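You operate a simulated robot arm through the tools that you are given. There is no shell and no other tool. Be economical: measure what you need, move in short steps, check, and stop when the job is done.

You are at the controls of a simulated two-armed robot. One attempt, no reset.

## Task
Switch on and jog the lower belt forward until offset shows OK.
Fine: belt switch to lower, direction switch to forward; the pink topper stays where it lies.

The check looks at the end state, three seconds after you hand in, the way a careful person would. Anything else that was tipped, shoved, dropped, spilled or broken makes it a failure.

## Robot
Two 7-joint arms with fingered hands on one trunk, on a base that drives. Base frame: it is fixed to the floor where the robot stands at the start and does not move with it; the origin is under the middle of the robot, x ahead of it, y to its left, z up. Units: mm, rad, N and s.
The left shoulder is at the start at [51, 170, 1289], the right one opposite. With the tool pointing down near the work surface each hand reaches from about 100 to 580 mm from the robot's upright axis, wherever it stands, measured 20 degrees to its own side. Places, roughly: belt switch [500, -100, 1200]; black tension dial [1500, -2500, 600]; blue tension dial [600, 300, 1200]; clamp lever one [1200, -2000, 800]; clamp lever two [900, -1200, 800]; console jog button [400, -300, 1100]; control switch [500, 0, 1200]; cream foam slab [2250, -1000, 750]; direction switch [500, -200, 1200]; grey belt sensor [750, -1000, 500]; grey cable plug [1000, -1250, 500]; guide one [1300, -1900, 800]; guide two [1100, -1100, 800]; jog console reset button [500, -400, 1100]; jog console run button [400, 0, 1100]; jog console stop button [400, -100, 1100]. Payload 4 kg a hand.
The TCP of each hand is the grasp point between the finger pads, 26 mm short of the fingertips. In the tool frame z runs along the fingers and y along their closing line. The gripper opens to 132 mm. The gripper's body begins 73 mm behind the TCP. The gripper is a hand of 4 fingers: y runs from the thumb to the fingers, the wrist lies at [0, 0, -224] in the tool frame, and closing takes about 1.5 s.
Orientation is that of the tool frame in the base frame, as a unit quaternion [x, y, z, w]. With the fingers straight down and closing along the base's y, the tool's x points along the base's -x, its y along +y and its z along -z.

## Interface
- The arms move only by the tool servo_tool. It takes "left_plan", "right_plan" or both (then of equal length, played together; a hand with none holds still); each is text: rows parted by semicolons, each of 6 numbers parted by spaces: the shift along the tool's x, y, z in mm, then the turn, a rotation vector about the tool's x, y, z in rad. In form: x y z wx wy wz; .... A call has 1 to 12 rows; each row shifts and turns the commanded pose from where the row before left it, along the tool's axes as they then stand. "left_hand" and "right_hand" are, for a hand that has rows, the gripper command, from -1 (fully open) to 1 (shut), values between in proportion, set as the call begins (left out, the last holds). A row lasts 0.2 s, in which the tool goes at most 50 mm and 0.15 rad; a call with a longer step from one row to the next is refused whole, and so is a gripper value outside its range. A pose out of reach is approached as far as the arm can. The call stops where the force on the tool passes 40 N (or 10 N more than at its start, if that is more) or the arm is blocked; 0.2 s more then pass. The fingers move at their own pace (about 108 mm/s each) and stop on an object; they squeeze with about 30 N. The grip force told is the motor's: it shows also when the fingers shut on nothing. Time passes only in rows, and 0.2 s behind the last, so rows that do not move let the fingers close. The reply holds the time, the measured pose of the TCP, the force on the tool along the base axes, the opening and the grip force, in the units named above and with some noise, with the torque about the TCP (base axes, N m) and any sound that the robot's microphone picked up.
- Cameras (640 x 400 px; columns grow to the right, rows downward): "scene" is now at [128.8, -25.9, 1489.9]; the picture's right is [-0.21, -0.98, 0.00], its down [-0.39, 0.08, -0.92] and it looks along [0.90, -0.19, -0.40] (base axes); focal length 214 px, centre (320, 200). "left" rides on the left gripper at [-73, 6, -94] in its tool frame; the picture's right is [-0.08, -1.00, 0.00], its down [0.78, -0.06, -0.62] and it looks along [0.61, -0.05, 0.79] (tool axes); focal length 230 px, centre (320, 200). "right" rides on the right gripper at [73, 6, -94] in its tool frame; the picture's right is [-0.08, 1.00, 0.00], its down [-0.78, -0.06, -0.62] and it looks along [-0.62, -0.05, 0.79] (tool axes); focal length 230 px, centre (320, 200).
- get_image(camera): a new picture of that camera. It takes no simulated time.
- move_column(by): slides the trunk up (or, below 0, down) by that many mm; the arms and the scene camera ride with it, the base frame stays. It gives what a move gives, with no picture.
- base_move(legs): drives the robot by 1 to 6 legs, each [ahead, left, turn to the left] in mm, mm and rad, along the robot's own axes; the way and the turn of a leg run together, so that a leg with both is an arc; at most 1500 mm and 3.142 rad a leg. The arms and the cameras ride along, it lands a little off, and it stops where it bumps. It gives what a move gives.
- set_fingers(finger1, finger2, finger3, thumb_bend, hand): sets how far each is bent, from 0 (flat) to 1 (curled in); at 0.3 the hand is open as for a grip, at 0.7 the pads meet at the TCP. One left out holds its place. A second passes; each finger stops where it meets its share of the squeeze, and holds until it gets a number again. A gripper value or a shape takes the hand back. It gives what a move gives, with no picture; readings hold the bend of each and the force on the fingers (four entries, about 0 where the hand has none), thumb and palm.
- preshape(shape, hand): the hand has 4 fingers and takes this shape, open, in about a second: jaw (thumb against the fingers, like two jaws); tri (thumb and two fingers); tip (a fingertip pinch); poke (one finger out to press); point (the index stretched); flat (the hand flat); cup (the hand cupped); fist (a fist). The gripper value then closes the fingers along that shape, each until it touches; the sizes above hold for jaw. It gives what a move gives, with no picture.
- pan_tilt(pan, tilt): turns the head with the scene camera to pan (to the left, within 1.396 rad either way) and tilt (down, from -0.506 to 1.204), counted from straight ahead of the robot. It gives what a move gives.
- probe_pixels(camera, pixels): for up to 12 pixels [column, row] of the newest picture of that camera ("zoom" is the newest enlarged one), the place [x, y, z] in the base frame of the surface seen there, good to about 2 mm, but the place of the scene camera against the robot may be out by one fixed shift of up to 12 mm in any direction. It takes no simulated time.
- inspect(camera, box): a new picture of the part [left, top, right, bottom] of that camera's present view, enlarged. It takes no simulated time.
- hand_in(): hands the job in; it is judged then, once.

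Go step by step. Measure first, check grasps and placings, and put right what went wrong. The budget is 80 turns and 70 pictures, counting those below and the enlarged ones. Unless the task says otherwise, let go and move clear before handing in, and close with one line.

The tools are called after "Call:" by a JSON object that holds its "name" and its "arguments". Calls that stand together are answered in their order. servo_tool: Moves the arms, as the interface text tells. Its arguments: {"type":"object","properties":{"left_plan":{"type":"string"},"left_hand":{"type":"number"},"right_plan":{"type":"string"},"right_hand":{"type":"number"}},"required":[]} The other tools are called the same way: move_column (by) slides the trunk up or down; preshape (shape, hand) gives the hand a shape; set_fingers (finger1, finger2, finger3, thumb_bend, hand) moves the fingers one by one; base_move (legs) drives the base; pan_tilt (pan, tilt) turns the head that bears the scene camera; get_image (camera) takes a picture; probe_pixels (camera, pixels) gives the place of the surface under pixels of a picture; inspect (camera, box) takes an enlarged picture of a part of a camera's view; hand_in () hands the job in.

At the start:

```text
t: 0.0
left_tool_pos: [385.7, 55.0, 1470.3]
left_ee_rot: [0.0, 1.0, 0.0, 0.0]
left_wrist_force: [0.1, -0.3, 0.0]
left_ft_torque: [-0.03, 0.0, -0.01]
left_grip_width: 131.7
left_finger_force: 0.1
left_shape: jaw
left_bend: [0.3, 0.3, 0.3, 0.3]
left_finger forces: [0.1, 0.1, 0.0, 0.0, 0.1, 0.0]
right_tool_pos: [372.4, -270.2, 1514.9]
right_ee_rot: [0.001, 1.0, 0.0, 0.0]
right_wrist_force: [-0.4, 0.2, 0.0]
right_ft_torque: [-0.02, -0.03, 0.0]
right_grip_width: 131.7
right_finger_force: 0.0
right_shape: jaw
right_bend: [0.3, 0.3, 0.3, 0.3]
right_finger forces: [0.0, 0.1, 0.0, 0.0, 0.0, 0.0]
trunk travel left (down, up): [-300.0, 51.0]
robot x, y, heading: [-2.7, 2.4, 0.001]
head pan, tilt: [-0.209, 0.408]
```

scene: 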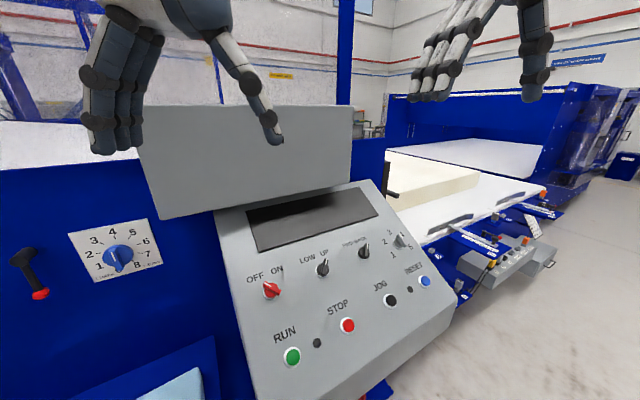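
right: 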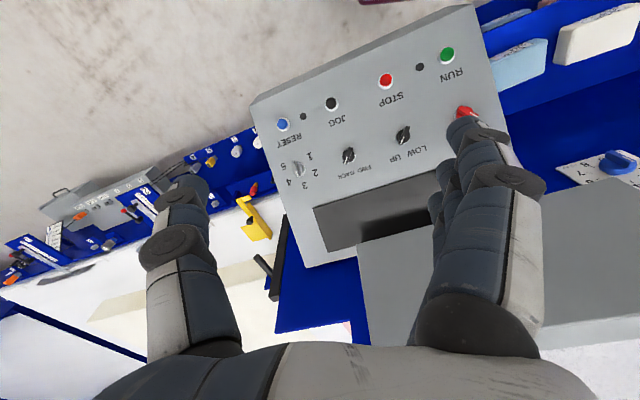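
left: 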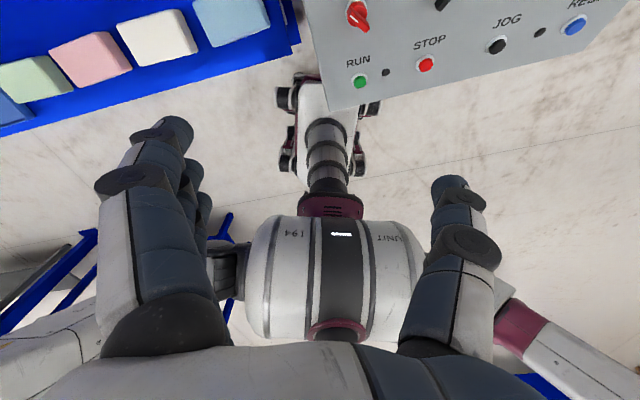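

The scene picture shows the console with OFF/ON at (271,289), LOW/UP at (322,268), FWD/BACK at (363,250), JOG at (390,300). I'll zoom in on it.

Call:
{"name": "inspect", "arguments": {"camera": "scene", "box": [210, 180, 460, 380]}}

Call:
{"name": "inspect", "arguments": {"camera": "scene", "box": [230, 180, 430, 305]}}

Call:
{"name": "inspect", "arguments": {"camera": "right", "box": [250, 20, 510, 240]}}

Call:
{"name": "probe_pixels", "arguments": {"camera": "scene", "pixels": [[271, 289], [322, 268], [364, 250], [390, 300], [292, 355], [347, 325], [424, 281], [260, 300], [420, 330], [230, 240], [380, 195], [310, 300]]}}

```text
2.00 times, centred on (335, 280) of scene
```

zoom: 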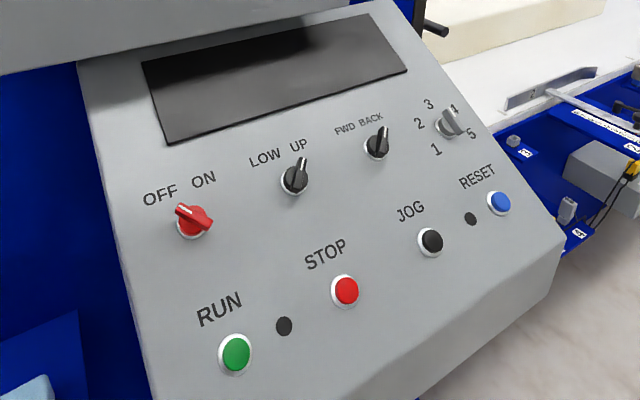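

```text
3.20 times, centred on (330, 242) of scene
```

zoom: 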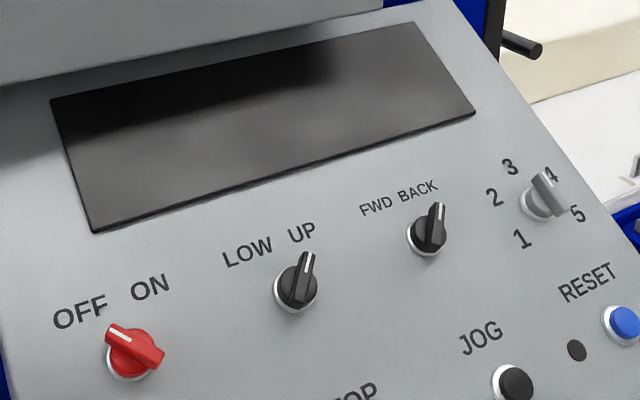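

```text
1.82 times, centred on (380, 130) of right
```

zoom: 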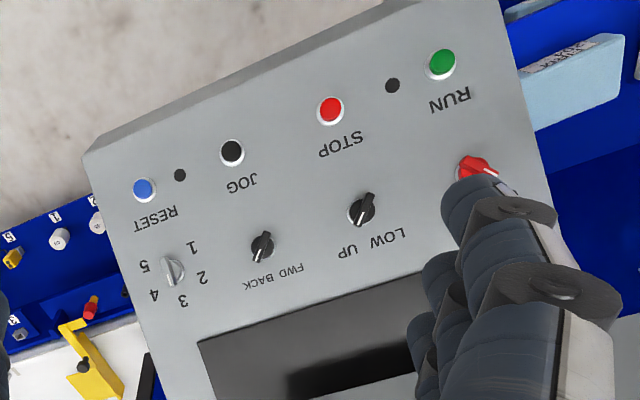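

```text
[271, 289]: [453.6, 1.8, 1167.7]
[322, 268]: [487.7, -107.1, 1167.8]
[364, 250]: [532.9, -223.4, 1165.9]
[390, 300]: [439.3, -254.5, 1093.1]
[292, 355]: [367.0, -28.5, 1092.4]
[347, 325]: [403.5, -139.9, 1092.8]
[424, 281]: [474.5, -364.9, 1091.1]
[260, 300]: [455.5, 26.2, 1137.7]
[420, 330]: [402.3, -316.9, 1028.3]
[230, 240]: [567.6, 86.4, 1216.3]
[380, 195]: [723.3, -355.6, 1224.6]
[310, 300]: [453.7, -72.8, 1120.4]
```

The console knobs read OFF, UP and BACK, and the display is dark. Before touching anything I'll look at the belts and the pink topper.

Call:
{"name": "inspect", "arguments": {"camera": "scene", "box": [380, 80, 640, 290]}}

Call:
{"name": "pan_tilt", "arguments": {"pan": -0.7, "tilt": 0.3}}

Call:
{"name": "get_image", "arguments": {"camera": "scene"}}

Call:
{"name": "preshape", "arguments": {"shape": "tip", "hand": "right"}}

Call:
{"name": "get_image", "arguments": {"camera": "right"}}

```text
1.90 times, centred on (510, 185) of scene
```

zoom: 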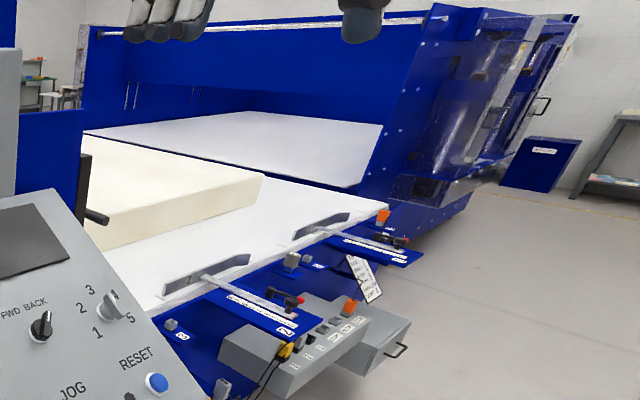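

```text
t: 0.9
left_tool_pos: [384.6, 54.7, 1471.0]
left_ee_rot: [0.001, 1.0, 0.0, 0.0]
left_wrist_force: [0.7, 0.0, -0.2]
left_ft_torque: [0.01, -0.03, 0.01]
left_grip_width: 131.6
left_finger_force: 0.0
left_shape: jaw
left_bend: [0.3, 0.3, 0.3, 0.3]
left_finger forces: [0.1, 0.0, 0.0, 0.0, 0.0, 0.0]
right_tool_pos: [372.7, -270.1, 1515.5]
right_ee_rot: [0.0, 1.0, 0.0, 0.0]
right_wrist_force: [-0.1, -0.6, -0.3]
right_ft_torque: [-0.02, -0.04, 0.01]
right_grip_width: 131.6
right_finger_force: 0.0
right_shape: jaw
right_bend: [0.3, 0.3, 0.3, 0.3]
right_finger forces: [0.0, 0.0, 0.0, 0.1, 0.1, 0.0]
trunk travel left (down, up): [-300.0, 51.0]
robot x, y, heading: [4.8, -2.7, 0.003]
head pan, tilt: [-0.7, 0.3]
```

```text
62 pictures are left
```

scene: 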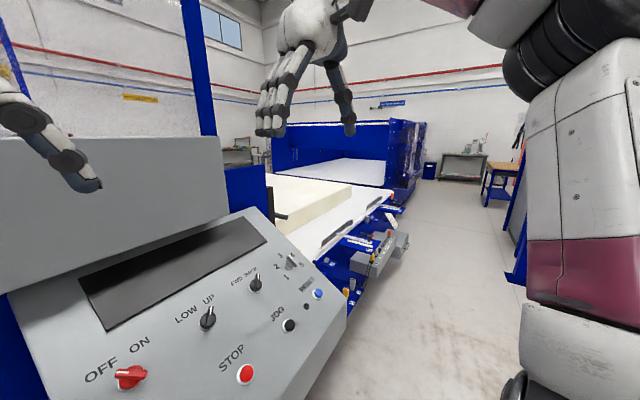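

```text
t: 1.8
left_tool_pos: [386.0, 54.6, 1470.1]
left_ee_rot: [0.0, 1.0, 0.0, 0.0]
left_wrist_force: [0.6, 0.4, 0.6]
left_ft_torque: [0.01, -0.02, 0.0]
left_grip_width: 131.8
left_finger_force: 0.0
left_shape: jaw
left_bend: [0.3, 0.3, 0.3, 0.3]
left_finger forces: [0.0, 0.1, 0.0, 0.0, 0.0, 0.1]
right_tool_pos: [373.3, -269.6, 1516.6]
right_ee_rot: [0.0, 1.0, 0.001, 0.0]
right_wrist_force: [0.0, -0.1, -1.1]
right_ft_torque: [-0.01, 0.01, 0.0]
right_grip_width: 131.8
right_finger_force: 0.0
right_shape: tip
right_bend: [0.0, 0.3, 0.0, 0.3]
right_finger forces: [0.0, 0.0, 0.0, 0.0, 0.0, 0.1]
trunk travel left (down, up): [-300.0, 51.0]
robot x, y, heading: [2.7, -1.0, -0.002]
head pan, tilt: [-0.7, 0.3]
```

```text
61 pictures are left
```

right: 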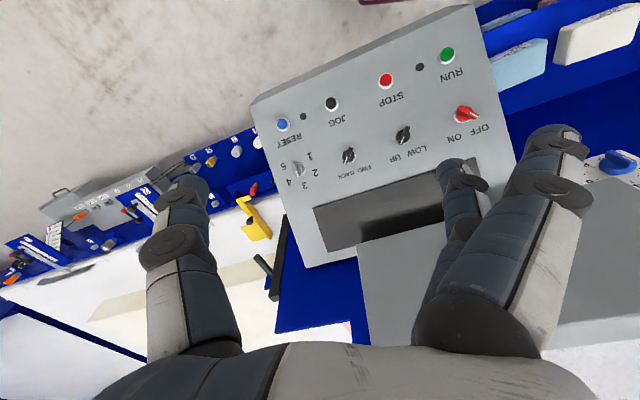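

All clear around. I'll shut the right hand in the tip shape in the air to learn where the pinch and the flat fingers lie.

Call:
{"name": "servo_tool", "arguments": {"right_plan": "0 0 0 0 0 0;0 0 0 0 0 0;0 0 0 0 0 0;0 0 0 0 0 0;0 0 0 0 0 0;0 0 0 0 0 0", "right_hand": 0.75}}

Call:
{"name": "get_image", "arguments": {"camera": "right"}}

Call:
{"name": "inspect", "arguments": {"camera": "scene", "box": [230, 0, 400, 140]}}

```text
t: 3.2
left_tool_pos: [386.0, 56.0, 1471.5]
left_ee_rot: [-0.001, 1.0, 0.0, 0.0]
left_wrist_force: [-0.1, -0.4, 0.0]
left_ft_torque: [0.03, 0.03, -0.02]
left_grip_width: 131.9
left_finger_force: 0.2
left_shape: jaw
left_bend: [0.3, 0.3, 0.3, 0.3]
left_finger forces: [0.0, 0.0, 0.1, 0.1, 0.1, 0.1]
right_tool_pos: [372.7, -269.6, 1516.3]
right_ee_rot: [0.0, 1.0, -0.001, 0.0]
right_wrist_force: [0.1, -0.4, -0.5]
right_ft_torque: [0.02, 0.0, 0.03]
right_grip_width: 17.0
right_finger_force: 0.1
right_shape: tip
right_bend: [0.0, 0.72, 0.0, 0.7]
right_finger forces: [0.0, 0.0, 0.1, 0.0, 0.1, 0.0]
trunk travel left (down, up): [-300.0, 51.0]
robot x, y, heading: [-0.3, -1.8, 0.001]
head pan, tilt: [-0.7, 0.3]
```

```text
60 pictures are left
```

right: 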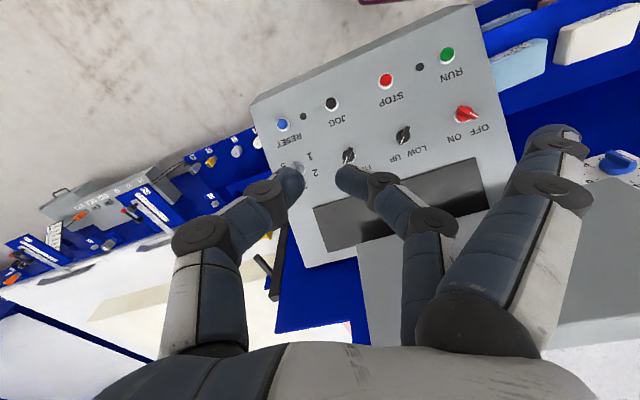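

```text
2.86 times, centred on (315, 70) of scene
```

zoom: 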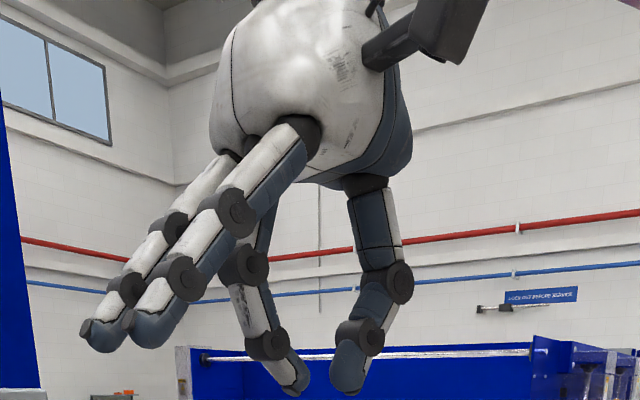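

The flat fingers stick out toward +y only about 25 mm above the pinch; I'd rather curl them away. I'll try curling fingers 1 and 3.

Call:
{"name": "set_fingers", "arguments": {"hand": "right", "finger1": 1, "finger2": 0.6, "finger3": 1, "thumb_bend": 0.6}}

Call:
{"name": "get_image", "arguments": {"camera": "right"}}

Call:
{"name": "inspect", "arguments": {"camera": "scene", "box": [230, 0, 400, 140]}}

```text
t: 4.2
left_tool_pos: [385.5, 54.5, 1471.1]
left_ee_rot: [0.0, 1.0, 0.0, 0.0]
left_wrist_force: [0.3, -0.2, -0.4]
left_ft_torque: [-0.01, 0.02, -0.01]
left_grip_width: 131.6
left_finger_force: 0.1
left_shape: jaw
left_bend: [0.3, 0.3, 0.3, 0.3]
left_finger forces: [0.0, 0.1, 0.0, 0.0, 0.0, 0.0]
right_tool_pos: [373.8, -269.6, 1516.6]
right_ee_rot: [-0.001, 1.0, 0.001, 0.0]
right_wrist_force: [-0.4, -0.3, 0.2]
right_ft_torque: [-0.01, 0.01, 0.0]
right_grip_width: 42.2
right_finger_force: 0.0
right_shape: fingers
right_bend: [1.0, 0.6, 1.0, 0.6]
right_finger forces: [0.1, 0.0, 0.0, 0.1, 0.1, 0.0]
trunk travel left (down, up): [-300.0, 51.0]
robot x, y, heading: [-1.9, 3.2, -0.006]
head pan, tilt: [-0.7, 0.3]
```

```text
58 pictures are left
```

right: 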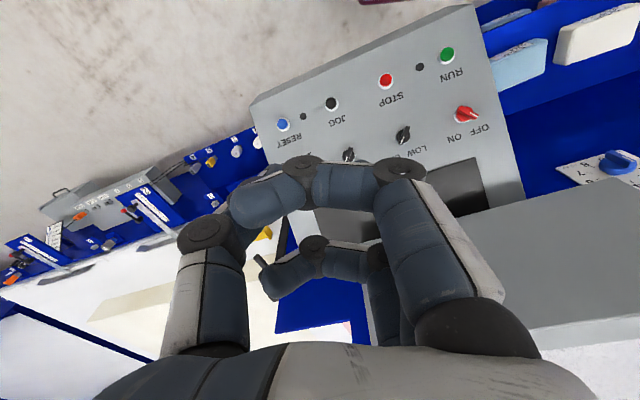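

```text
2.86 times, centred on (315, 70) of scene
```

zoom: 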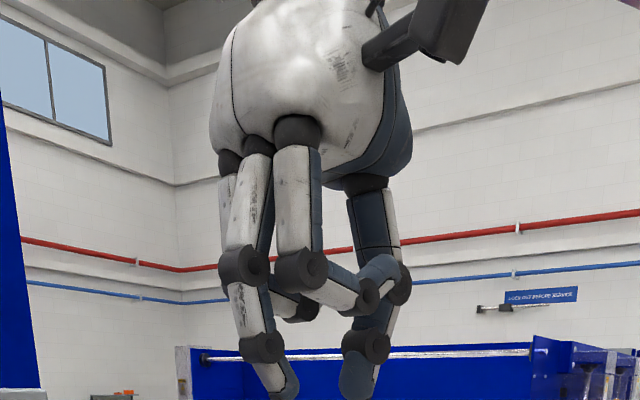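

Compact pinch now. I'll measure the knobs through the right wrist camera (free of the scene shift) and compare with the scene camera.

Call:
{"name": "inspect", "arguments": {"camera": "right", "box": [320, 40, 512, 160]}}

Call:
{"name": "probe_pixels", "arguments": {"camera": "right", "pixels": [[331, 103], [385, 81], [447, 54], [282, 124], [360, 120], [430, 90], [300, 90], [480, 160], [465, 113], [404, 133], [349, 153], [384, 140]]}}

Call:
{"name": "probe_pixels", "arguments": {"camera": "scene", "pixels": [[289, 325], [245, 374], [318, 293], [130, 378], [207, 318], [256, 283]]}}

```text
3.33 times, centred on (416, 100) of right
```

zoom: 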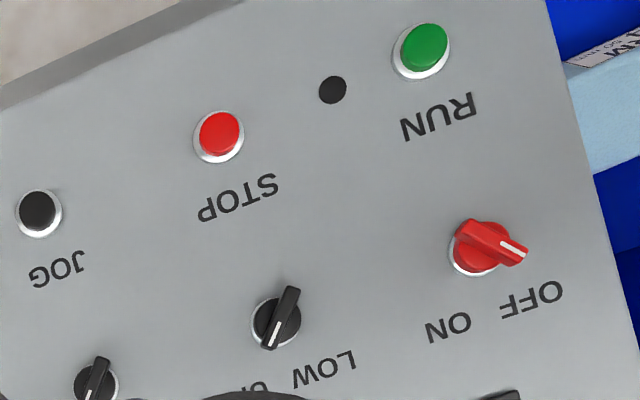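

```text
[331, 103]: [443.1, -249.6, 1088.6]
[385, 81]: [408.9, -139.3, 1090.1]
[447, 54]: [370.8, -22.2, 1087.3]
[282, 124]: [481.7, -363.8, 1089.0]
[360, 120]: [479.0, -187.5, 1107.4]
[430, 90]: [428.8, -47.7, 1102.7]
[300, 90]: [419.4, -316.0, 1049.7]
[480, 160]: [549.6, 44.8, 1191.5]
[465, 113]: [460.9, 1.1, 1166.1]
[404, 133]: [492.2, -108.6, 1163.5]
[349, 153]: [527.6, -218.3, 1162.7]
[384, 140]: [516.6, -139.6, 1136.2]
```

```text
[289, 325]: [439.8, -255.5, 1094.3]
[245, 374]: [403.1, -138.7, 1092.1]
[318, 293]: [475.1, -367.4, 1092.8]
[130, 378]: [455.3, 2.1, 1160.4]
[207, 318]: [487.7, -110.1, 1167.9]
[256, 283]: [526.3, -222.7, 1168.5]
```

Scene is off by about (-4,-4,+4). I'll probe the bar ends for their angles.

Call:
{"name": "probe_pixels", "arguments": {"camera": "zoom", "pixels": [[470, 227], [519, 255], [492, 242], [291, 293], [269, 341], [281, 316], [101, 362], [92, 390], [440, 325], [530, 300], [325, 370]]}}

```text
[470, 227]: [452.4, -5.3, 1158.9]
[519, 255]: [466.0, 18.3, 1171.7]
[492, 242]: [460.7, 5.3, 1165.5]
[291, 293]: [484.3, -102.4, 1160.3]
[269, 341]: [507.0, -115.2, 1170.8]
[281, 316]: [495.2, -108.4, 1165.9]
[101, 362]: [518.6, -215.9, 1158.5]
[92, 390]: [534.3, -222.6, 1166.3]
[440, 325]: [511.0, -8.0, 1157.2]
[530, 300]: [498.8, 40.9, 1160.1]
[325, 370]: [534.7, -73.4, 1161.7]
```

Knob geometry is known (bar centres OFF ≈[461,5,1166], belt ≈[496,-109,1166], dir ≈[528,-220,1163]; panel sloped ~31.5°, yawed 17.6°). I move the left hand aside and tilt the right hand square to the panel.

Call:
{"name": "servo_tool", "arguments": {"left_plan": "10 40 0 0 0 0;10 40 0 0 0 0;10 40 0 0 0 0;10 40 0 0 0 0;10 40 0 0 0 0", "right_plan": "0 0 0 -0.017 -0.109 -0.06;0 0 0 -0.017 -0.109 -0.06;0 0 0 -0.017 -0.109 -0.06;0 0 0 -0.017 -0.109 -0.06;0 0 0 -0.017 -0.109 -0.06"}}

Call:
{"name": "pan_tilt", "arguments": {"pan": -0.25, "tilt": 0.55}}

```text
t: 5.4
left_tool_pos: [334.8, 255.7, 1470.8]
left_ee_rot: [0.0, 1.0, 0.0, 0.001]
left_wrist_force: [-0.2, 0.3, 0.2]
left_ft_torque: [-0.01, 0.0, 0.01]
left_grip_width: 131.8
left_finger_force: 0.0
left_shape: jaw
left_bend: [0.3, 0.3, 0.3, 0.3]
left_finger forces: [0.1, 0.0, 0.0, 0.0, 0.0, 0.1]
right_tool_pos: [370.6, -269.1, 1515.4]
right_ee_rot: [-0.148, 0.951, 0.04, 0.27]
right_wrist_force: [-0.7, 0.2, 0.3]
right_ft_torque: [0.0, -0.02, -0.05]
right_grip_width: 42.5
right_finger_force: 0.0
right_shape: fingers
right_bend: [1.0, 0.6, 1.0, 0.6]
right_finger forces: [0.0, 0.0, 0.0, 0.0, 0.0, 0.0]
trunk travel left (down, up): [-300.0, 51.0]
robot x, y, heading: [1.7, -0.1, -0.002]
head pan, tilt: [-0.7, 0.3]
```

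```text
t: 6.3
left_tool_pos: [336.7, 253.6, 1469.5]
left_ee_rot: [0.0, 1.0, 0.0, 0.0]
left_wrist_force: [-0.2, 0.5, -0.6]
left_ft_torque: [0.01, -0.02, -0.02]
left_grip_width: 131.8
left_finger_force: 0.1
left_shape: jaw
left_bend: [0.3, 0.3, 0.3, 0.3]
left_finger forces: [0.0, 0.0, 0.0, 0.1, 0.1, 0.0]
right_tool_pos: [372.9, -270.2, 1515.5]
right_ee_rot: [-0.147, 0.951, 0.042, 0.268]
right_wrist_force: [0.3, 1.0, -0.1]
right_ft_torque: [-0.01, 0.04, 0.06]
right_grip_width: 42.5
right_finger_force: 0.1
right_shape: fingers
right_bend: [1.0, 0.6, 1.0, 0.6]
right_finger forces: [0.0, 0.0, 0.0, 0.0, 0.1, 0.0]
trunk travel left (down, up): [-300.0, 51.0]
robot x, y, heading: [3.2, 1.8, 0.006]
head pan, tilt: [-0.25, 0.55]
```

Orientation is right. I move down to a point 90 mm off the OFF/ON knob, then turn the hand −0.73 rad.

Call:
{"name": "servo_tool", "arguments": {"right_plan": "4.67 26.18 32.97 0 0 0;4.67 26.18 32.97 0 0 0;4.67 26.18 32.97 0 0 0;4.67 26.18 32.97 0 0 0;4.67 26.18 32.97 0 0 0;4.67 26.18 32.97 0 0 0;4.67 26.18 32.97 0 0 0;4.67 26.18 32.97 0 0 0;4.67 26.18 32.97 0 0 0"}}

Call:
{"name": "servo_tool", "arguments": {"right_plan": "0 0 0 0 0 -0.122;0 0 0 0 0 -0.122;0 0 0 0 0 -0.122;0 0 0 0 0 -0.122;0 0 0 0 0 -0.122;0 0 0 0 0 -0.122"}}

Call:
{"name": "get_image", "arguments": {"camera": "scene"}}

Call:
{"name": "get_image", "arguments": {"camera": "right"}}

```text
t: 8.3
left_tool_pos: [336.5, 256.3, 1470.8]
left_ee_rot: [0.0, 1.0, -0.001, 0.0]
left_wrist_force: [0.9, 0.6, 0.4]
left_ft_torque: [-0.04, 0.0, 0.01]
left_grip_width: 131.9
left_finger_force: 0.0
left_shape: jaw
left_bend: [0.3, 0.3, 0.3, 0.3]
left_finger forces: [0.0, 0.0, 0.0, 0.0, 0.1, 0.0]
right_tool_pos: [417.3, -6.7, 1240.4]
right_ee_rot: [-0.147, 0.951, 0.042, 0.268]
right_wrist_force: [-0.6, 0.4, -0.3]
right_ft_torque: [-0.02, -0.02, 0.02]
right_grip_width: 42.7
right_finger_force: 0.0
right_shape: fingers
right_bend: [1.0, 0.6, 1.0, 0.6]
right_finger forces: [0.0, 0.0, 0.1, 0.1, 0.1, 0.1]
trunk travel left (down, up): [-300.0, 51.0]
robot x, y, heading: [0.5, -1.2, 0.001]
head pan, tilt: [-0.25, 0.55]
```

```text
t: 9.7
left_tool_pos: [337.2, 253.7, 1470.9]
left_ee_rot: [0.0, 1.0, 0.0, 0.001]
left_wrist_force: [0.2, 0.3, 0.5]
left_ft_torque: [0.02, -0.03, 0.0]
left_grip_width: 132.2
left_finger_force: 0.2
left_shape: jaw
left_bend: [0.3, 0.3, 0.3, 0.3]
left_finger forces: [0.0, 0.0, 0.1, 0.0, 0.0, 0.0]
right_tool_pos: [415.4, -8.5, 1240.0]
right_ee_rot: [-0.478, 0.835, -0.057, 0.265]
right_wrist_force: [-0.7, 0.5, -0.1]
right_ft_torque: [0.02, -0.06, -0.03]
right_grip_width: 42.5
right_finger_force: 0.1
right_shape: fingers
right_bend: [1.0, 0.6, 1.0, 0.6]
right_finger forces: [0.0, 0.1, 0.0, 0.0, 0.0, 0.1]
trunk travel left (down, up): [-300.0, 51.0]
robot x, y, heading: [1.3, 2.6, 0.002]
head pan, tilt: [-0.25, 0.55]
```

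```text
55 pictures are left
```

scene: 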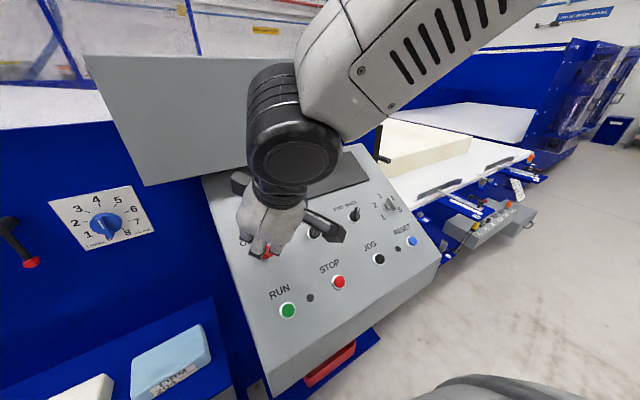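

```text
54 pictures are left
```

right: 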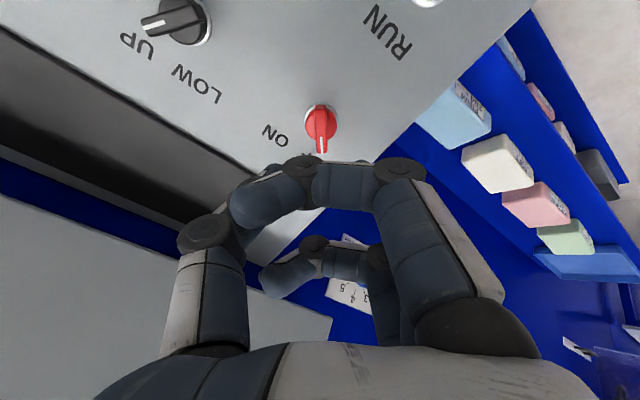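

The wrist view shows the red bar centred at (321,130), exactly where a point 90 mm past the TCP should project, and aligned with the hand. I go down 78 mm and then pinch.

Call:
{"name": "servo_tool", "arguments": {"right_plan": "0 0 20 0 0 0;0 0 20 0 0 0;0 0 20 0 0 0;0 0 10 0 0 0;0 0 8 0 0 0"}}

Call:
{"name": "get_image", "arguments": {"camera": "right"}}

Call:
{"name": "inspect", "arguments": {"camera": "scene", "box": [210, 190, 370, 290]}}

```text
t: 10.9
left_tool_pos: [336.9, 255.4, 1470.0]
left_ee_rot: [0.0, 1.0, 0.001, 0.001]
left_wrist_force: [-0.4, 0.2, 0.1]
left_ft_torque: [-0.01, -0.02, -0.01]
left_grip_width: 132.0
left_finger_force: 0.0
left_shape: jaw
left_bend: [0.3, 0.3, 0.3, 0.3]
left_finger forces: [0.0, 0.0, 0.1, 0.0, 0.0, 0.0]
right_tool_pos: [454.8, 4.2, 1174.4]
right_ee_rot: [-0.478, 0.836, -0.058, 0.265]
right_wrist_force: [0.0, -0.1, -0.5]
right_ft_torque: [-0.04, 0.01, 0.01]
right_grip_width: 42.5
right_finger_force: 0.1
right_shape: fingers
right_bend: [1.0, 0.6, 1.0, 0.6]
right_finger forces: [0.0, 0.0, 0.0, 0.0, 0.1, 0.0]
trunk travel left (down, up): [-300.0, 51.0]
robot x, y, heading: [0.5, -3.0, 0.005]
head pan, tilt: [-0.25, 0.55]
```

```text
53 pictures are left
```

right: 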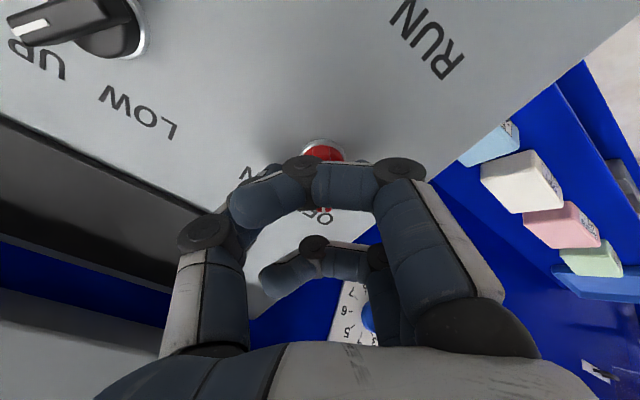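

```text
4.00 times, centred on (290, 240) of scene
```

zoom: 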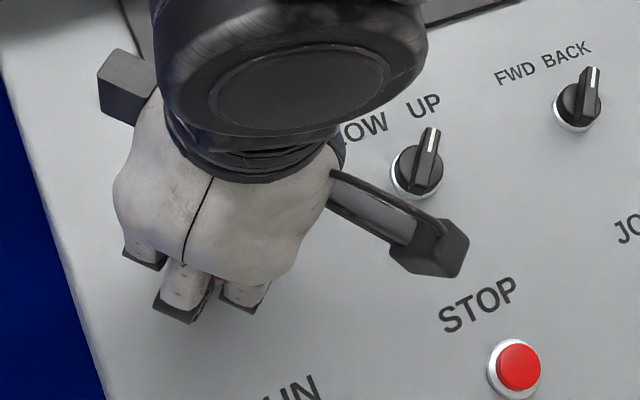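

No contact; the knob is between the pads. Pinch finger2 and thumb.

Call:
{"name": "set_fingers", "arguments": {"hand": "right", "finger2": 0.75, "thumb_bend": 0.75}}

```text
t: 11.9
left_tool_pos: [336.6, 254.2, 1470.7]
left_ee_rot: [0.0, 1.0, 0.0, -0.001]
left_wrist_force: [-0.5, 0.3, 0.2]
left_ft_torque: [0.0, 0.01, 0.01]
left_grip_width: 131.9
left_finger_force: 0.1
left_shape: jaw
left_bend: [0.3, 0.3, 0.3, 0.3]
left_finger forces: [0.0, 0.0, 0.1, 0.1, 0.0, 0.0]
right_tool_pos: [455.5, 3.0, 1173.7]
right_ee_rot: [-0.478, 0.835, -0.057, 0.265]
right_wrist_force: [-1.6, 1.1, 4.8]
right_ft_torque: [0.03, 0.01, 0.01]
right_grip_width: 38.6
right_finger_force: 12.8
right_shape: fingers
right_bend: [1.0, 0.71, 1.0, 0.71]
right_finger forces: [0.0, 13.3, 0.0, 0.0, 11.3, 0.1]
trunk travel left (down, up): [-300.0, 51.0]
robot x, y, heading: [-1.6, 2.2, -0.009]
head pan, tilt: [-0.25, 0.55]
```

Both pads carry 11–13 N. I twist clockwise in view (+z about the tool) by ~1.44 rad.

Call:
{"name": "servo_tool", "arguments": {"right_plan": "0 0 0 0 0 0.12;0 0 0 0 0 0.12;0 0 0 0 0 0.12;0 0 0 0 0 0.12;0 0 0 0 0 0.12;0 0 0 0 0 0.12;0 0 0 0 0 0.12;0 0 0 0 0 0.12;0 0 0 0 0 0.12;0 0 0 0 0 0.12;0 0 0 0 0 0.12;0 0 0 0 0 0.12"}}

Call:
{"name": "get_image", "arguments": {"camera": "scene"}}

Call:
{"name": "get_image", "arguments": {"camera": "right"}}

```text
t: 14.5
left_tool_pos: [336.2, 254.3, 1470.5]
left_ee_rot: [0.0, 1.0, 0.001, 0.0]
left_wrist_force: [-0.2, 0.4, 0.5]
left_ft_torque: [-0.03, -0.03, -0.03]
left_grip_width: 131.6
left_finger_force: 0.0
left_shape: jaw
left_bend: [0.3, 0.3, 0.3, 0.3]
left_finger forces: [0.1, 0.0, 0.1, 0.0, 0.1, 0.0]
right_tool_pos: [454.8, 3.2, 1175.9]
right_ee_rot: [0.195, 0.942, 0.137, 0.236]
right_wrist_force: [0.2, -2.8, -2.2]
right_ft_torque: [-0.07, 0.0, -0.04]
right_grip_width: 39.0
right_finger_force: 7.8
right_shape: fingers
right_bend: [1.0, 0.71, 1.0, 0.7]
right_finger forces: [0.1, 6.3, 0.0, 0.0, 9.4, 0.0]
trunk travel left (down, up): [-300.0, 51.0]
robot x, y, heading: [-1.2, -0.3, -0.002]
head pan, tilt: [-0.25, 0.55]
```

```text
51 pictures are left
```

scene: 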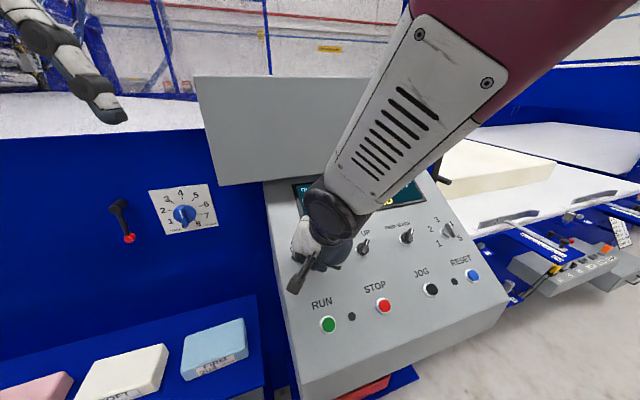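

```text
50 pictures are left
```

right: 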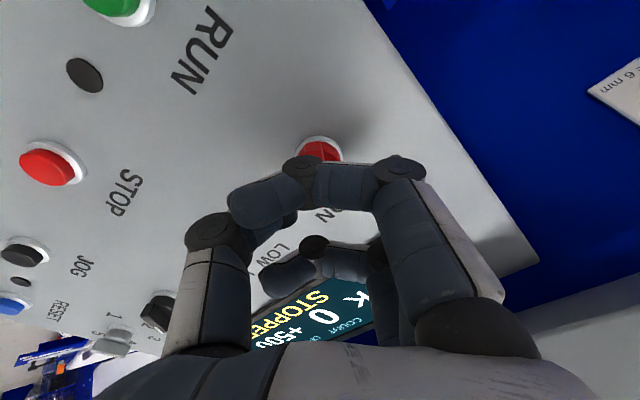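

The display came on (STOPPED), so power is ON. I release and retreat 90 mm.

Call:
{"name": "set_fingers", "arguments": {"hand": "right", "finger2": 0.6, "thumb_bend": 0.6}}

Call:
{"name": "servo_tool", "arguments": {"right_plan": "0 0 -15 0 0 0;0 0 -25 0 0 0;0 0 -38 0 0 0"}}

Call:
{"name": "get_image", "arguments": {"camera": "right"}}

Call:
{"name": "get_image", "arguments": {"camera": "scene"}}

```text
t: 15.5
left_tool_pos: [336.5, 253.9, 1470.7]
left_ee_rot: [0.0, 1.0, 0.0, 0.0]
left_wrist_force: [-0.2, -0.7, 0.8]
left_ft_torque: [0.01, -0.04, 0.0]
left_grip_width: 131.9
left_finger_force: 0.0
left_shape: jaw
left_bend: [0.3, 0.3, 0.3, 0.3]
left_finger forces: [0.1, 0.0, 0.1, 0.0, 0.0, 0.1]
right_tool_pos: [454.8, 4.3, 1175.5]
right_ee_rot: [0.193, 0.943, 0.135, 0.236]
right_wrist_force: [0.4, 0.4, 0.3]
right_ft_torque: [0.0, 0.03, 0.01]
right_grip_width: 42.4
right_finger_force: 0.1
right_shape: fingers
right_bend: [1.0, 0.6, 1.0, 0.6]
right_finger forces: [0.0, 0.0, 0.0, 0.1, 0.0, 0.0]
trunk travel left (down, up): [-300.0, 51.0]
robot x, y, heading: [-2.5, -2.4, 0.001]
head pan, tilt: [-0.25, 0.55]
```

```text
t: 16.3
left_tool_pos: [334.7, 253.1, 1471.8]
left_ee_rot: [-0.001, 1.0, 0.001, 0.001]
left_wrist_force: [-0.2, 0.1, -0.2]
left_ft_torque: [0.03, -0.01, 0.01]
left_grip_width: 131.9
left_finger_force: 0.0
left_shape: jaw
left_bend: [0.3, 0.3, 0.3, 0.3]
left_finger forces: [0.1, 0.0, 0.0, 0.0, 0.1, 0.0]
right_tool_pos: [413.7, -10.6, 1241.0]
right_ee_rot: [0.192, 0.943, 0.132, 0.238]
right_wrist_force: [-0.1, -0.2, 0.1]
right_ft_torque: [0.03, 0.02, 0.0]
right_grip_width: 42.2
right_finger_force: 0.0
right_shape: fingers
right_bend: [1.0, 0.6, 1.0, 0.6]
right_finger forces: [0.0, 0.1, 0.0, 0.0, 0.1, 0.0]
trunk travel left (down, up): [-300.0, 51.0]
robot x, y, heading: [-1.2, -0.5, 0.002]
head pan, tilt: [-0.25, 0.55]
```

```text
49 pictures are left
```

right: 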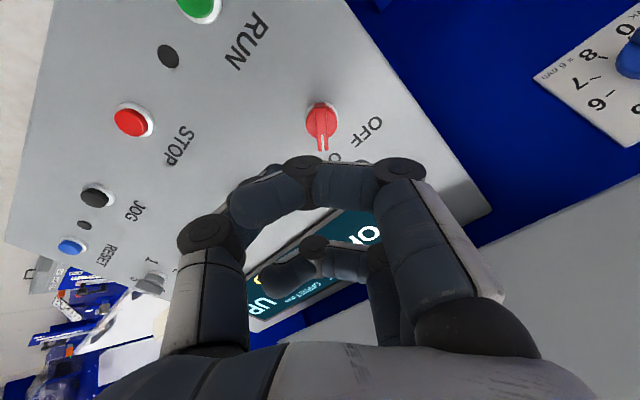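

```text
48 pictures are left
```

scene: 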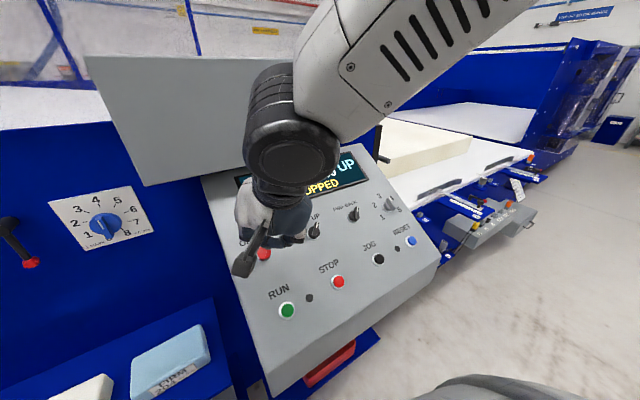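

Power is on and the knob points to ON. I move over the belt switch at the same standoff.

Call:
{"name": "servo_tool", "arguments": {"right_plan": "-26.3 -29.6 0 0 0 0.01;-26.3 -29.6 0 0 0 0.01;-26.3 -29.6 0 0 0 0.01"}}

Call:
{"name": "get_image", "arguments": {"camera": "right"}}

Call:
{"name": "inspect", "arguments": {"camera": "scene", "box": [200, 140, 440, 290]}}

```text
t: 17.1
left_tool_pos: [336.1, 253.0, 1471.1]
left_ee_rot: [0.0, 1.0, 0.002, 0.0]
left_wrist_force: [-0.1, -0.2, 0.2]
left_ft_torque: [0.04, 0.03, -0.01]
left_grip_width: 131.9
left_finger_force: 0.2
left_shape: jaw
left_bend: [0.3, 0.3, 0.3, 0.3]
left_finger forces: [0.1, 0.0, 0.1, 0.0, 0.0, 0.1]
right_tool_pos: [451.7, -124.1, 1241.2]
right_ee_rot: [0.206, 0.94, 0.137, 0.235]
right_wrist_force: [-0.3, -0.6, -0.6]
right_ft_torque: [-0.01, 0.0, 0.03]
right_grip_width: 42.6
right_finger_force: 0.1
right_shape: fingers
right_bend: [1.0, 0.6, 1.0, 0.6]
right_finger forces: [0.0, 0.0, 0.0, 0.0, 0.0, 0.0]
trunk travel left (down, up): [-300.0, 51.0]
robot x, y, heading: [0.6, 1.1, -0.005]
head pan, tilt: [-0.25, 0.55]
```

```text
47 pictures are left
```

right: 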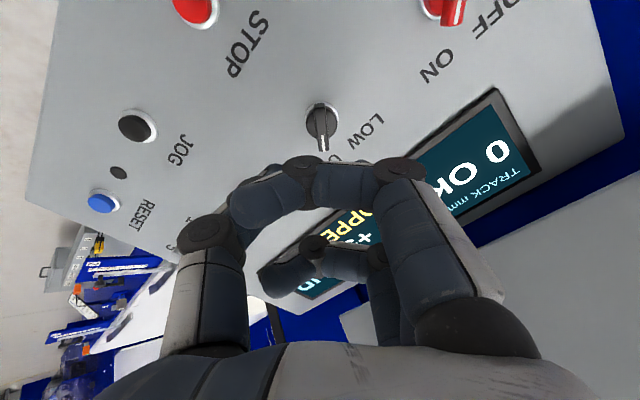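

```text
2.67 times, centred on (320, 215) of scene
```

zoom: 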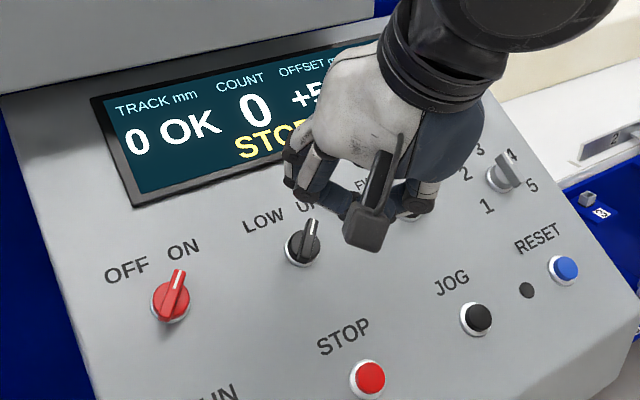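

Belt knob sits at (321,127), aligned. Go down, pinch, and check.

Call:
{"name": "servo_tool", "arguments": {"right_plan": "0 0 20 0 0 0;0 0 20 0 0 0;0 0 20 0 0 0;0 0 10 0 0 0;0 0 7 0 0 0"}}

Call:
{"name": "set_fingers", "arguments": {"hand": "right", "finger2": 0.75, "thumb_bend": 0.75}}

```text
t: 18.3
left_tool_pos: [336.3, 254.7, 1470.9]
left_ee_rot: [0.0, 1.0, -0.001, 0.0]
left_wrist_force: [0.6, 0.6, -0.1]
left_ft_torque: [0.02, -0.01, -0.02]
left_grip_width: 132.0
left_finger_force: 0.0
left_shape: jaw
left_bend: [0.3, 0.3, 0.3, 0.3]
left_finger forces: [0.0, 0.1, 0.0, 0.0, 0.0, 0.0]
right_tool_pos: [489.6, -108.4, 1174.8]
right_ee_rot: [0.206, 0.94, 0.135, 0.235]
right_wrist_force: [0.1, 0.0, -0.4]
right_ft_torque: [0.02, -0.02, -0.02]
right_grip_width: 42.5
right_finger_force: 0.1
right_shape: fingers
right_bend: [1.0, 0.6, 1.0, 0.6]
right_finger forces: [0.0, 0.1, 0.0, 0.0, 0.0, 0.1]
trunk travel left (down, up): [-300.0, 51.0]
robot x, y, heading: [-0.3, 3.3, 0.004]
head pan, tilt: [-0.25, 0.55]
```

```text
t: 19.3
left_tool_pos: [337.1, 255.6, 1469.2]
left_ee_rot: [0.0, 1.0, 0.0, 0.0]
left_wrist_force: [-0.3, 0.3, 0.5]
left_ft_torque: [0.05, -0.05, -0.02]
left_grip_width: 132.1
left_finger_force: 0.1
left_shape: jaw
left_bend: [0.3, 0.3, 0.3, 0.3]
left_finger forces: [0.0, 0.0, 0.0, 0.0, 0.0, 0.0]
right_tool_pos: [490.6, -109.5, 1175.3]
right_ee_rot: [0.206, 0.94, 0.135, 0.235]
right_wrist_force: [0.6, -1.1, -5.2]
right_ft_torque: [0.02, 0.02, 0.03]
right_grip_width: 39.1
right_finger_force: 7.8
right_shape: fingers
right_bend: [1.0, 0.71, 1.0, 0.69]
right_finger forces: [0.0, 6.4, 0.0, 0.1, 9.5, 0.0]
trunk travel left (down, up): [-300.0, 51.0]
robot x, y, heading: [-1.4, 2.7, -0.004]
head pan, tilt: [-0.25, 0.55]
```

Pinched. Twist back by −1.44 rad toward LOW, then release and retreat.

Call:
{"name": "servo_tool", "arguments": {"right_plan": "0 0 0 0 0 -0.12;0 0 0 0 0 -0.12;0 0 0 0 0 -0.12;0 0 0 0 0 -0.12;0 0 0 0 0 -0.12;0 0 0 0 0 -0.12;0 0 0 0 0 -0.12;0 0 0 0 0 -0.12;0 0 0 0 0 -0.12;0 0 0 0 0 -0.12;0 0 0 0 0 -0.12;0 0 0 0 0 -0.12"}}

Call:
{"name": "set_fingers", "arguments": {"hand": "right", "finger2": 0.6, "thumb_bend": 0.6}}

Call:
{"name": "servo_tool", "arguments": {"right_plan": "0 0 -15 0 0 0;0 0 -25 0 0 0;0 0 -37 0 0 0"}}

Call:
{"name": "get_image", "arguments": {"camera": "right"}}

Call:
{"name": "inspect", "arguments": {"camera": "scene", "box": [200, 140, 440, 290]}}

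```text
t: 21.9
left_tool_pos: [336.6, 254.4, 1470.8]
left_ee_rot: [0.0, 1.0, 0.0, 0.0]
left_wrist_force: [0.8, 0.0, 0.1]
left_ft_torque: [-0.01, -0.02, -0.01]
left_grip_width: 132.0
left_finger_force: 0.2
left_shape: jaw
left_bend: [0.3, 0.3, 0.3, 0.3]
left_finger forces: [0.0, 0.0, 0.1, 0.0, 0.1, 0.1]
right_tool_pos: [489.6, -110.3, 1175.2]
right_ee_rot: [-0.466, 0.842, -0.053, 0.266]
right_wrist_force: [-1.8, -2.2, -1.7]
right_ft_torque: [0.05, 0.19, 0.06]
right_grip_width: 39.0
right_finger_force: 7.9
right_shape: fingers
right_bend: [1.0, 0.71, 1.0, 0.69]
right_finger forces: [0.0, 9.3, 0.1, 0.1, 7.6, 0.0]
trunk travel left (down, up): [-300.0, 51.0]
robot x, y, heading: [-0.3, -2.8, -0.002]
head pan, tilt: [-0.25, 0.55]
```

```text
t: 22.9
left_tool_pos: [336.2, 255.0, 1469.5]
left_ee_rot: [0.0, 1.0, 0.0, 0.0]
left_wrist_force: [1.0, 1.3, 0.6]
left_ft_torque: [0.0, -0.01, 0.0]
left_grip_width: 131.9
left_finger_force: 0.1
left_shape: jaw
left_bend: [0.3, 0.3, 0.3, 0.3]
left_finger forces: [0.1, 0.0, 0.0, 0.0, 0.0, 0.1]
right_tool_pos: [490.0, -109.6, 1174.6]
right_ee_rot: [-0.466, 0.842, -0.053, 0.266]
right_wrist_force: [0.8, 0.1, -0.3]
right_ft_torque: [0.01, -0.03, 0.0]
right_grip_width: 42.3
right_finger_force: 0.1
right_shape: fingers
right_bend: [1.0, 0.6, 1.0, 0.6]
right_finger forces: [0.0, 0.0, 0.0, 0.0, 0.0, 0.0]
trunk travel left (down, up): [-300.0, 51.0]
robot x, y, heading: [-2.8, -0.8, -0.001]
head pan, tilt: [-0.25, 0.55]
```

```text
t: 23.7
left_tool_pos: [333.9, 253.7, 1471.0]
left_ee_rot: [0.0, 1.0, 0.001, 0.0]
left_wrist_force: [-0.3, -0.5, 0.1]
left_ft_torque: [-0.02, -0.01, -0.01]
left_grip_width: 131.7
left_finger_force: 0.3
left_shape: jaw
left_bend: [0.3, 0.3, 0.3, 0.3]
left_finger forces: [0.0, 0.0, 0.0, 0.0, 0.1, 0.0]
right_tool_pos: [450.4, -122.6, 1243.0]
right_ee_rot: [-0.465, 0.842, -0.053, 0.268]
right_wrist_force: [0.0, 0.2, 0.3]
right_ft_torque: [0.01, -0.03, 0.03]
right_grip_width: 42.3
right_finger_force: 0.1
right_shape: fingers
right_bend: [1.0, 0.6, 1.0, 0.6]
right_finger forces: [0.0, 0.0, 0.0, 0.0, 0.0, 0.1]
trunk travel left (down, up): [-300.0, 51.0]
robot x, y, heading: [-3.3, 2.0, 0.002]
head pan, tilt: [-0.25, 0.55]
```

```text
45 pictures are left
```

right: 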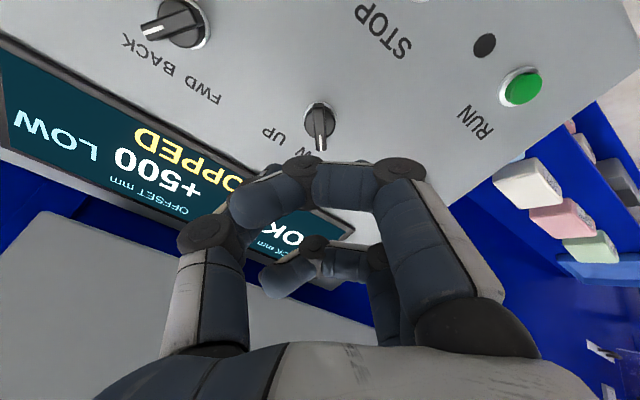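

```text
2.67 times, centred on (320, 215) of scene
```

zoom: 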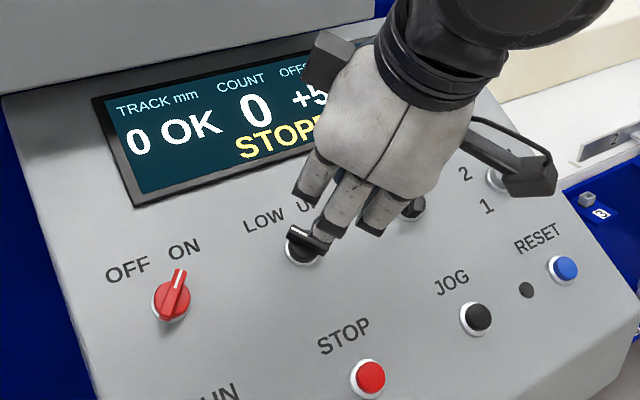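

Belt now reads LOW with OFFSET +500. On to the direction switch: shift along the panel and turn to +0.7 rad again.

Call:
{"name": "servo_tool", "arguments": {"right_plan": "26.5 -28.4 0 0 0 0;26.5 -28.4 0 0 0 0;26.5 -28.4 0 0 0 0"}}

Call:
{"name": "servo_tool", "arguments": {"right_plan": "0 0 0 0 0 0.142;0 0 0 0 0 0.142;0 0 0 0 0 0.142;0 0 0 0 0 0.142;0 0 0 0 0 0.142;0 0 0 0 0 0.142;0 0 0 0 0 0.142;0 0 0 0 0 0.142;0 0 0 0 0 0.142;0 0 0 0 0 0.142"}}

Call:
{"name": "get_image", "arguments": {"camera": "right"}}

```text
t: 24.5
left_tool_pos: [336.5, 251.6, 1470.1]
left_ee_rot: [0.0, 1.0, 0.001, 0.0]
left_wrist_force: [0.1, -0.9, -0.5]
left_ft_torque: [0.0, -0.03, 0.01]
left_grip_width: 131.8
left_finger_force: 0.1
left_shape: jaw
left_bend: [0.3, 0.3, 0.3, 0.3]
left_finger forces: [0.0, 0.0, 0.0, 0.1, 0.0, 0.1]
right_tool_pos: [484.0, -236.0, 1237.6]
right_ee_rot: [-0.465, 0.843, -0.054, 0.267]
right_wrist_force: [-0.5, -0.5, 0.9]
right_ft_torque: [0.01, -0.04, -0.02]
right_grip_width: 42.6
right_finger_force: 0.0
right_shape: fingers
right_bend: [1.0, 0.6, 1.0, 0.6]
right_finger forces: [0.1, 0.0, 0.1, 0.1, 0.0, 0.0]
trunk travel left (down, up): [-300.0, 51.0]
robot x, y, heading: [-4.5, -1.2, -0.0]
head pan, tilt: [-0.25, 0.55]
```

```text
t: 26.7
left_tool_pos: [335.1, 253.7, 1471.1]
left_ee_rot: [-0.001, 1.0, 0.0, 0.0]
left_wrist_force: [-0.3, 0.1, -0.3]
left_ft_torque: [0.0, -0.04, -0.02]
left_grip_width: 131.9
left_finger_force: 0.0
left_shape: jaw
left_bend: [0.3, 0.3, 0.3, 0.3]
left_finger forces: [0.0, 0.0, 0.1, 0.0, 0.0, 0.0]
right_tool_pos: [482.9, -235.0, 1238.9]
right_ee_rot: [0.198, 0.942, 0.134, 0.236]
right_wrist_force: [0.1, -0.9, -0.1]
right_ft_torque: [-0.02, 0.0, 0.01]
right_grip_width: 42.5
right_finger_force: 0.0
right_shape: fingers
right_bend: [1.0, 0.6, 1.0, 0.6]
right_finger forces: [0.0, 0.0, 0.1, 0.0, 0.0, 0.1]
trunk travel left (down, up): [-300.0, 51.0]
robot x, y, heading: [0.1, -0.5, -0.002]
head pan, tilt: [-0.25, 0.55]
```

```text
43 pictures are left
```

right: 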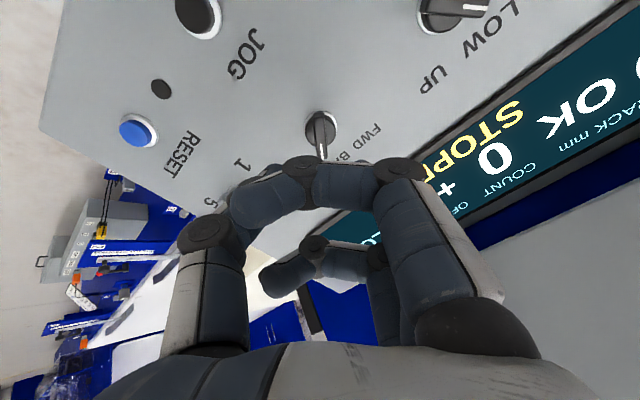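

Aligned at (321,132). Descend and pinch.

Call:
{"name": "servo_tool", "arguments": {"right_plan": "-2 0 20 0 0 0;0 0 20 0 0 0;0 0 20 0 0 0;0 0 10 0 0 0;0 0 7 0 0 0"}}

Call:
{"name": "set_fingers", "arguments": {"hand": "right", "finger2": 0.75, "thumb_bend": 0.75}}

```text
t: 27.9
left_tool_pos: [337.1, 254.8, 1471.1]
left_ee_rot: [0.0, 1.0, 0.0, 0.0]
left_wrist_force: [0.1, 0.4, 0.3]
left_ft_torque: [-0.03, 0.0, 0.03]
left_grip_width: 131.8
left_finger_force: 0.0
left_shape: jaw
left_bend: [0.3, 0.3, 0.3, 0.3]
left_finger forces: [0.0, 0.0, 0.0, 0.1, 0.1, 0.0]
right_tool_pos: [521.5, -223.2, 1173.3]
right_ee_rot: [0.196, 0.942, 0.134, 0.237]
right_wrist_force: [-0.9, 1.2, 0.0]
right_ft_torque: [0.0, 0.01, -0.03]
right_grip_width: 42.4
right_finger_force: 0.0
right_shape: fingers
right_bend: [1.0, 0.6, 1.0, 0.6]
right_finger forces: [0.0, 0.0, 0.0, 0.0, 0.1, 0.0]
trunk travel left (down, up): [-300.0, 51.0]
robot x, y, heading: [-2.6, 0.0, -0.0]
head pan, tilt: [-0.25, 0.55]
```

```text
t: 28.9
left_tool_pos: [336.4, 255.0, 1470.3]
left_ee_rot: [0.0, 1.0, 0.0, 0.0]
left_wrist_force: [-0.9, -0.4, 0.2]
left_ft_torque: [0.0, 0.0, 0.0]
left_grip_width: 132.0
left_finger_force: 0.1
left_shape: jaw
left_bend: [0.3, 0.3, 0.3, 0.3]
left_finger forces: [0.1, 0.0, 0.1, 0.0, 0.0, 0.0]
right_tool_pos: [522.4, -222.0, 1173.4]
right_ee_rot: [0.197, 0.942, 0.134, 0.236]
right_wrist_force: [1.6, -1.1, -3.2]
right_ft_torque: [0.05, -0.01, 0.08]
right_grip_width: 39.3
right_finger_force: 8.1
right_shape: fingers
right_bend: [1.0, 0.7, 1.0, 0.69]
right_finger forces: [0.0, 7.6, 0.0, 0.0, 8.3, 0.1]
trunk travel left (down, up): [-300.0, 51.0]
robot x, y, heading: [0.7, -2.1, 0.006]
head pan, tilt: [-0.25, 0.55]
```

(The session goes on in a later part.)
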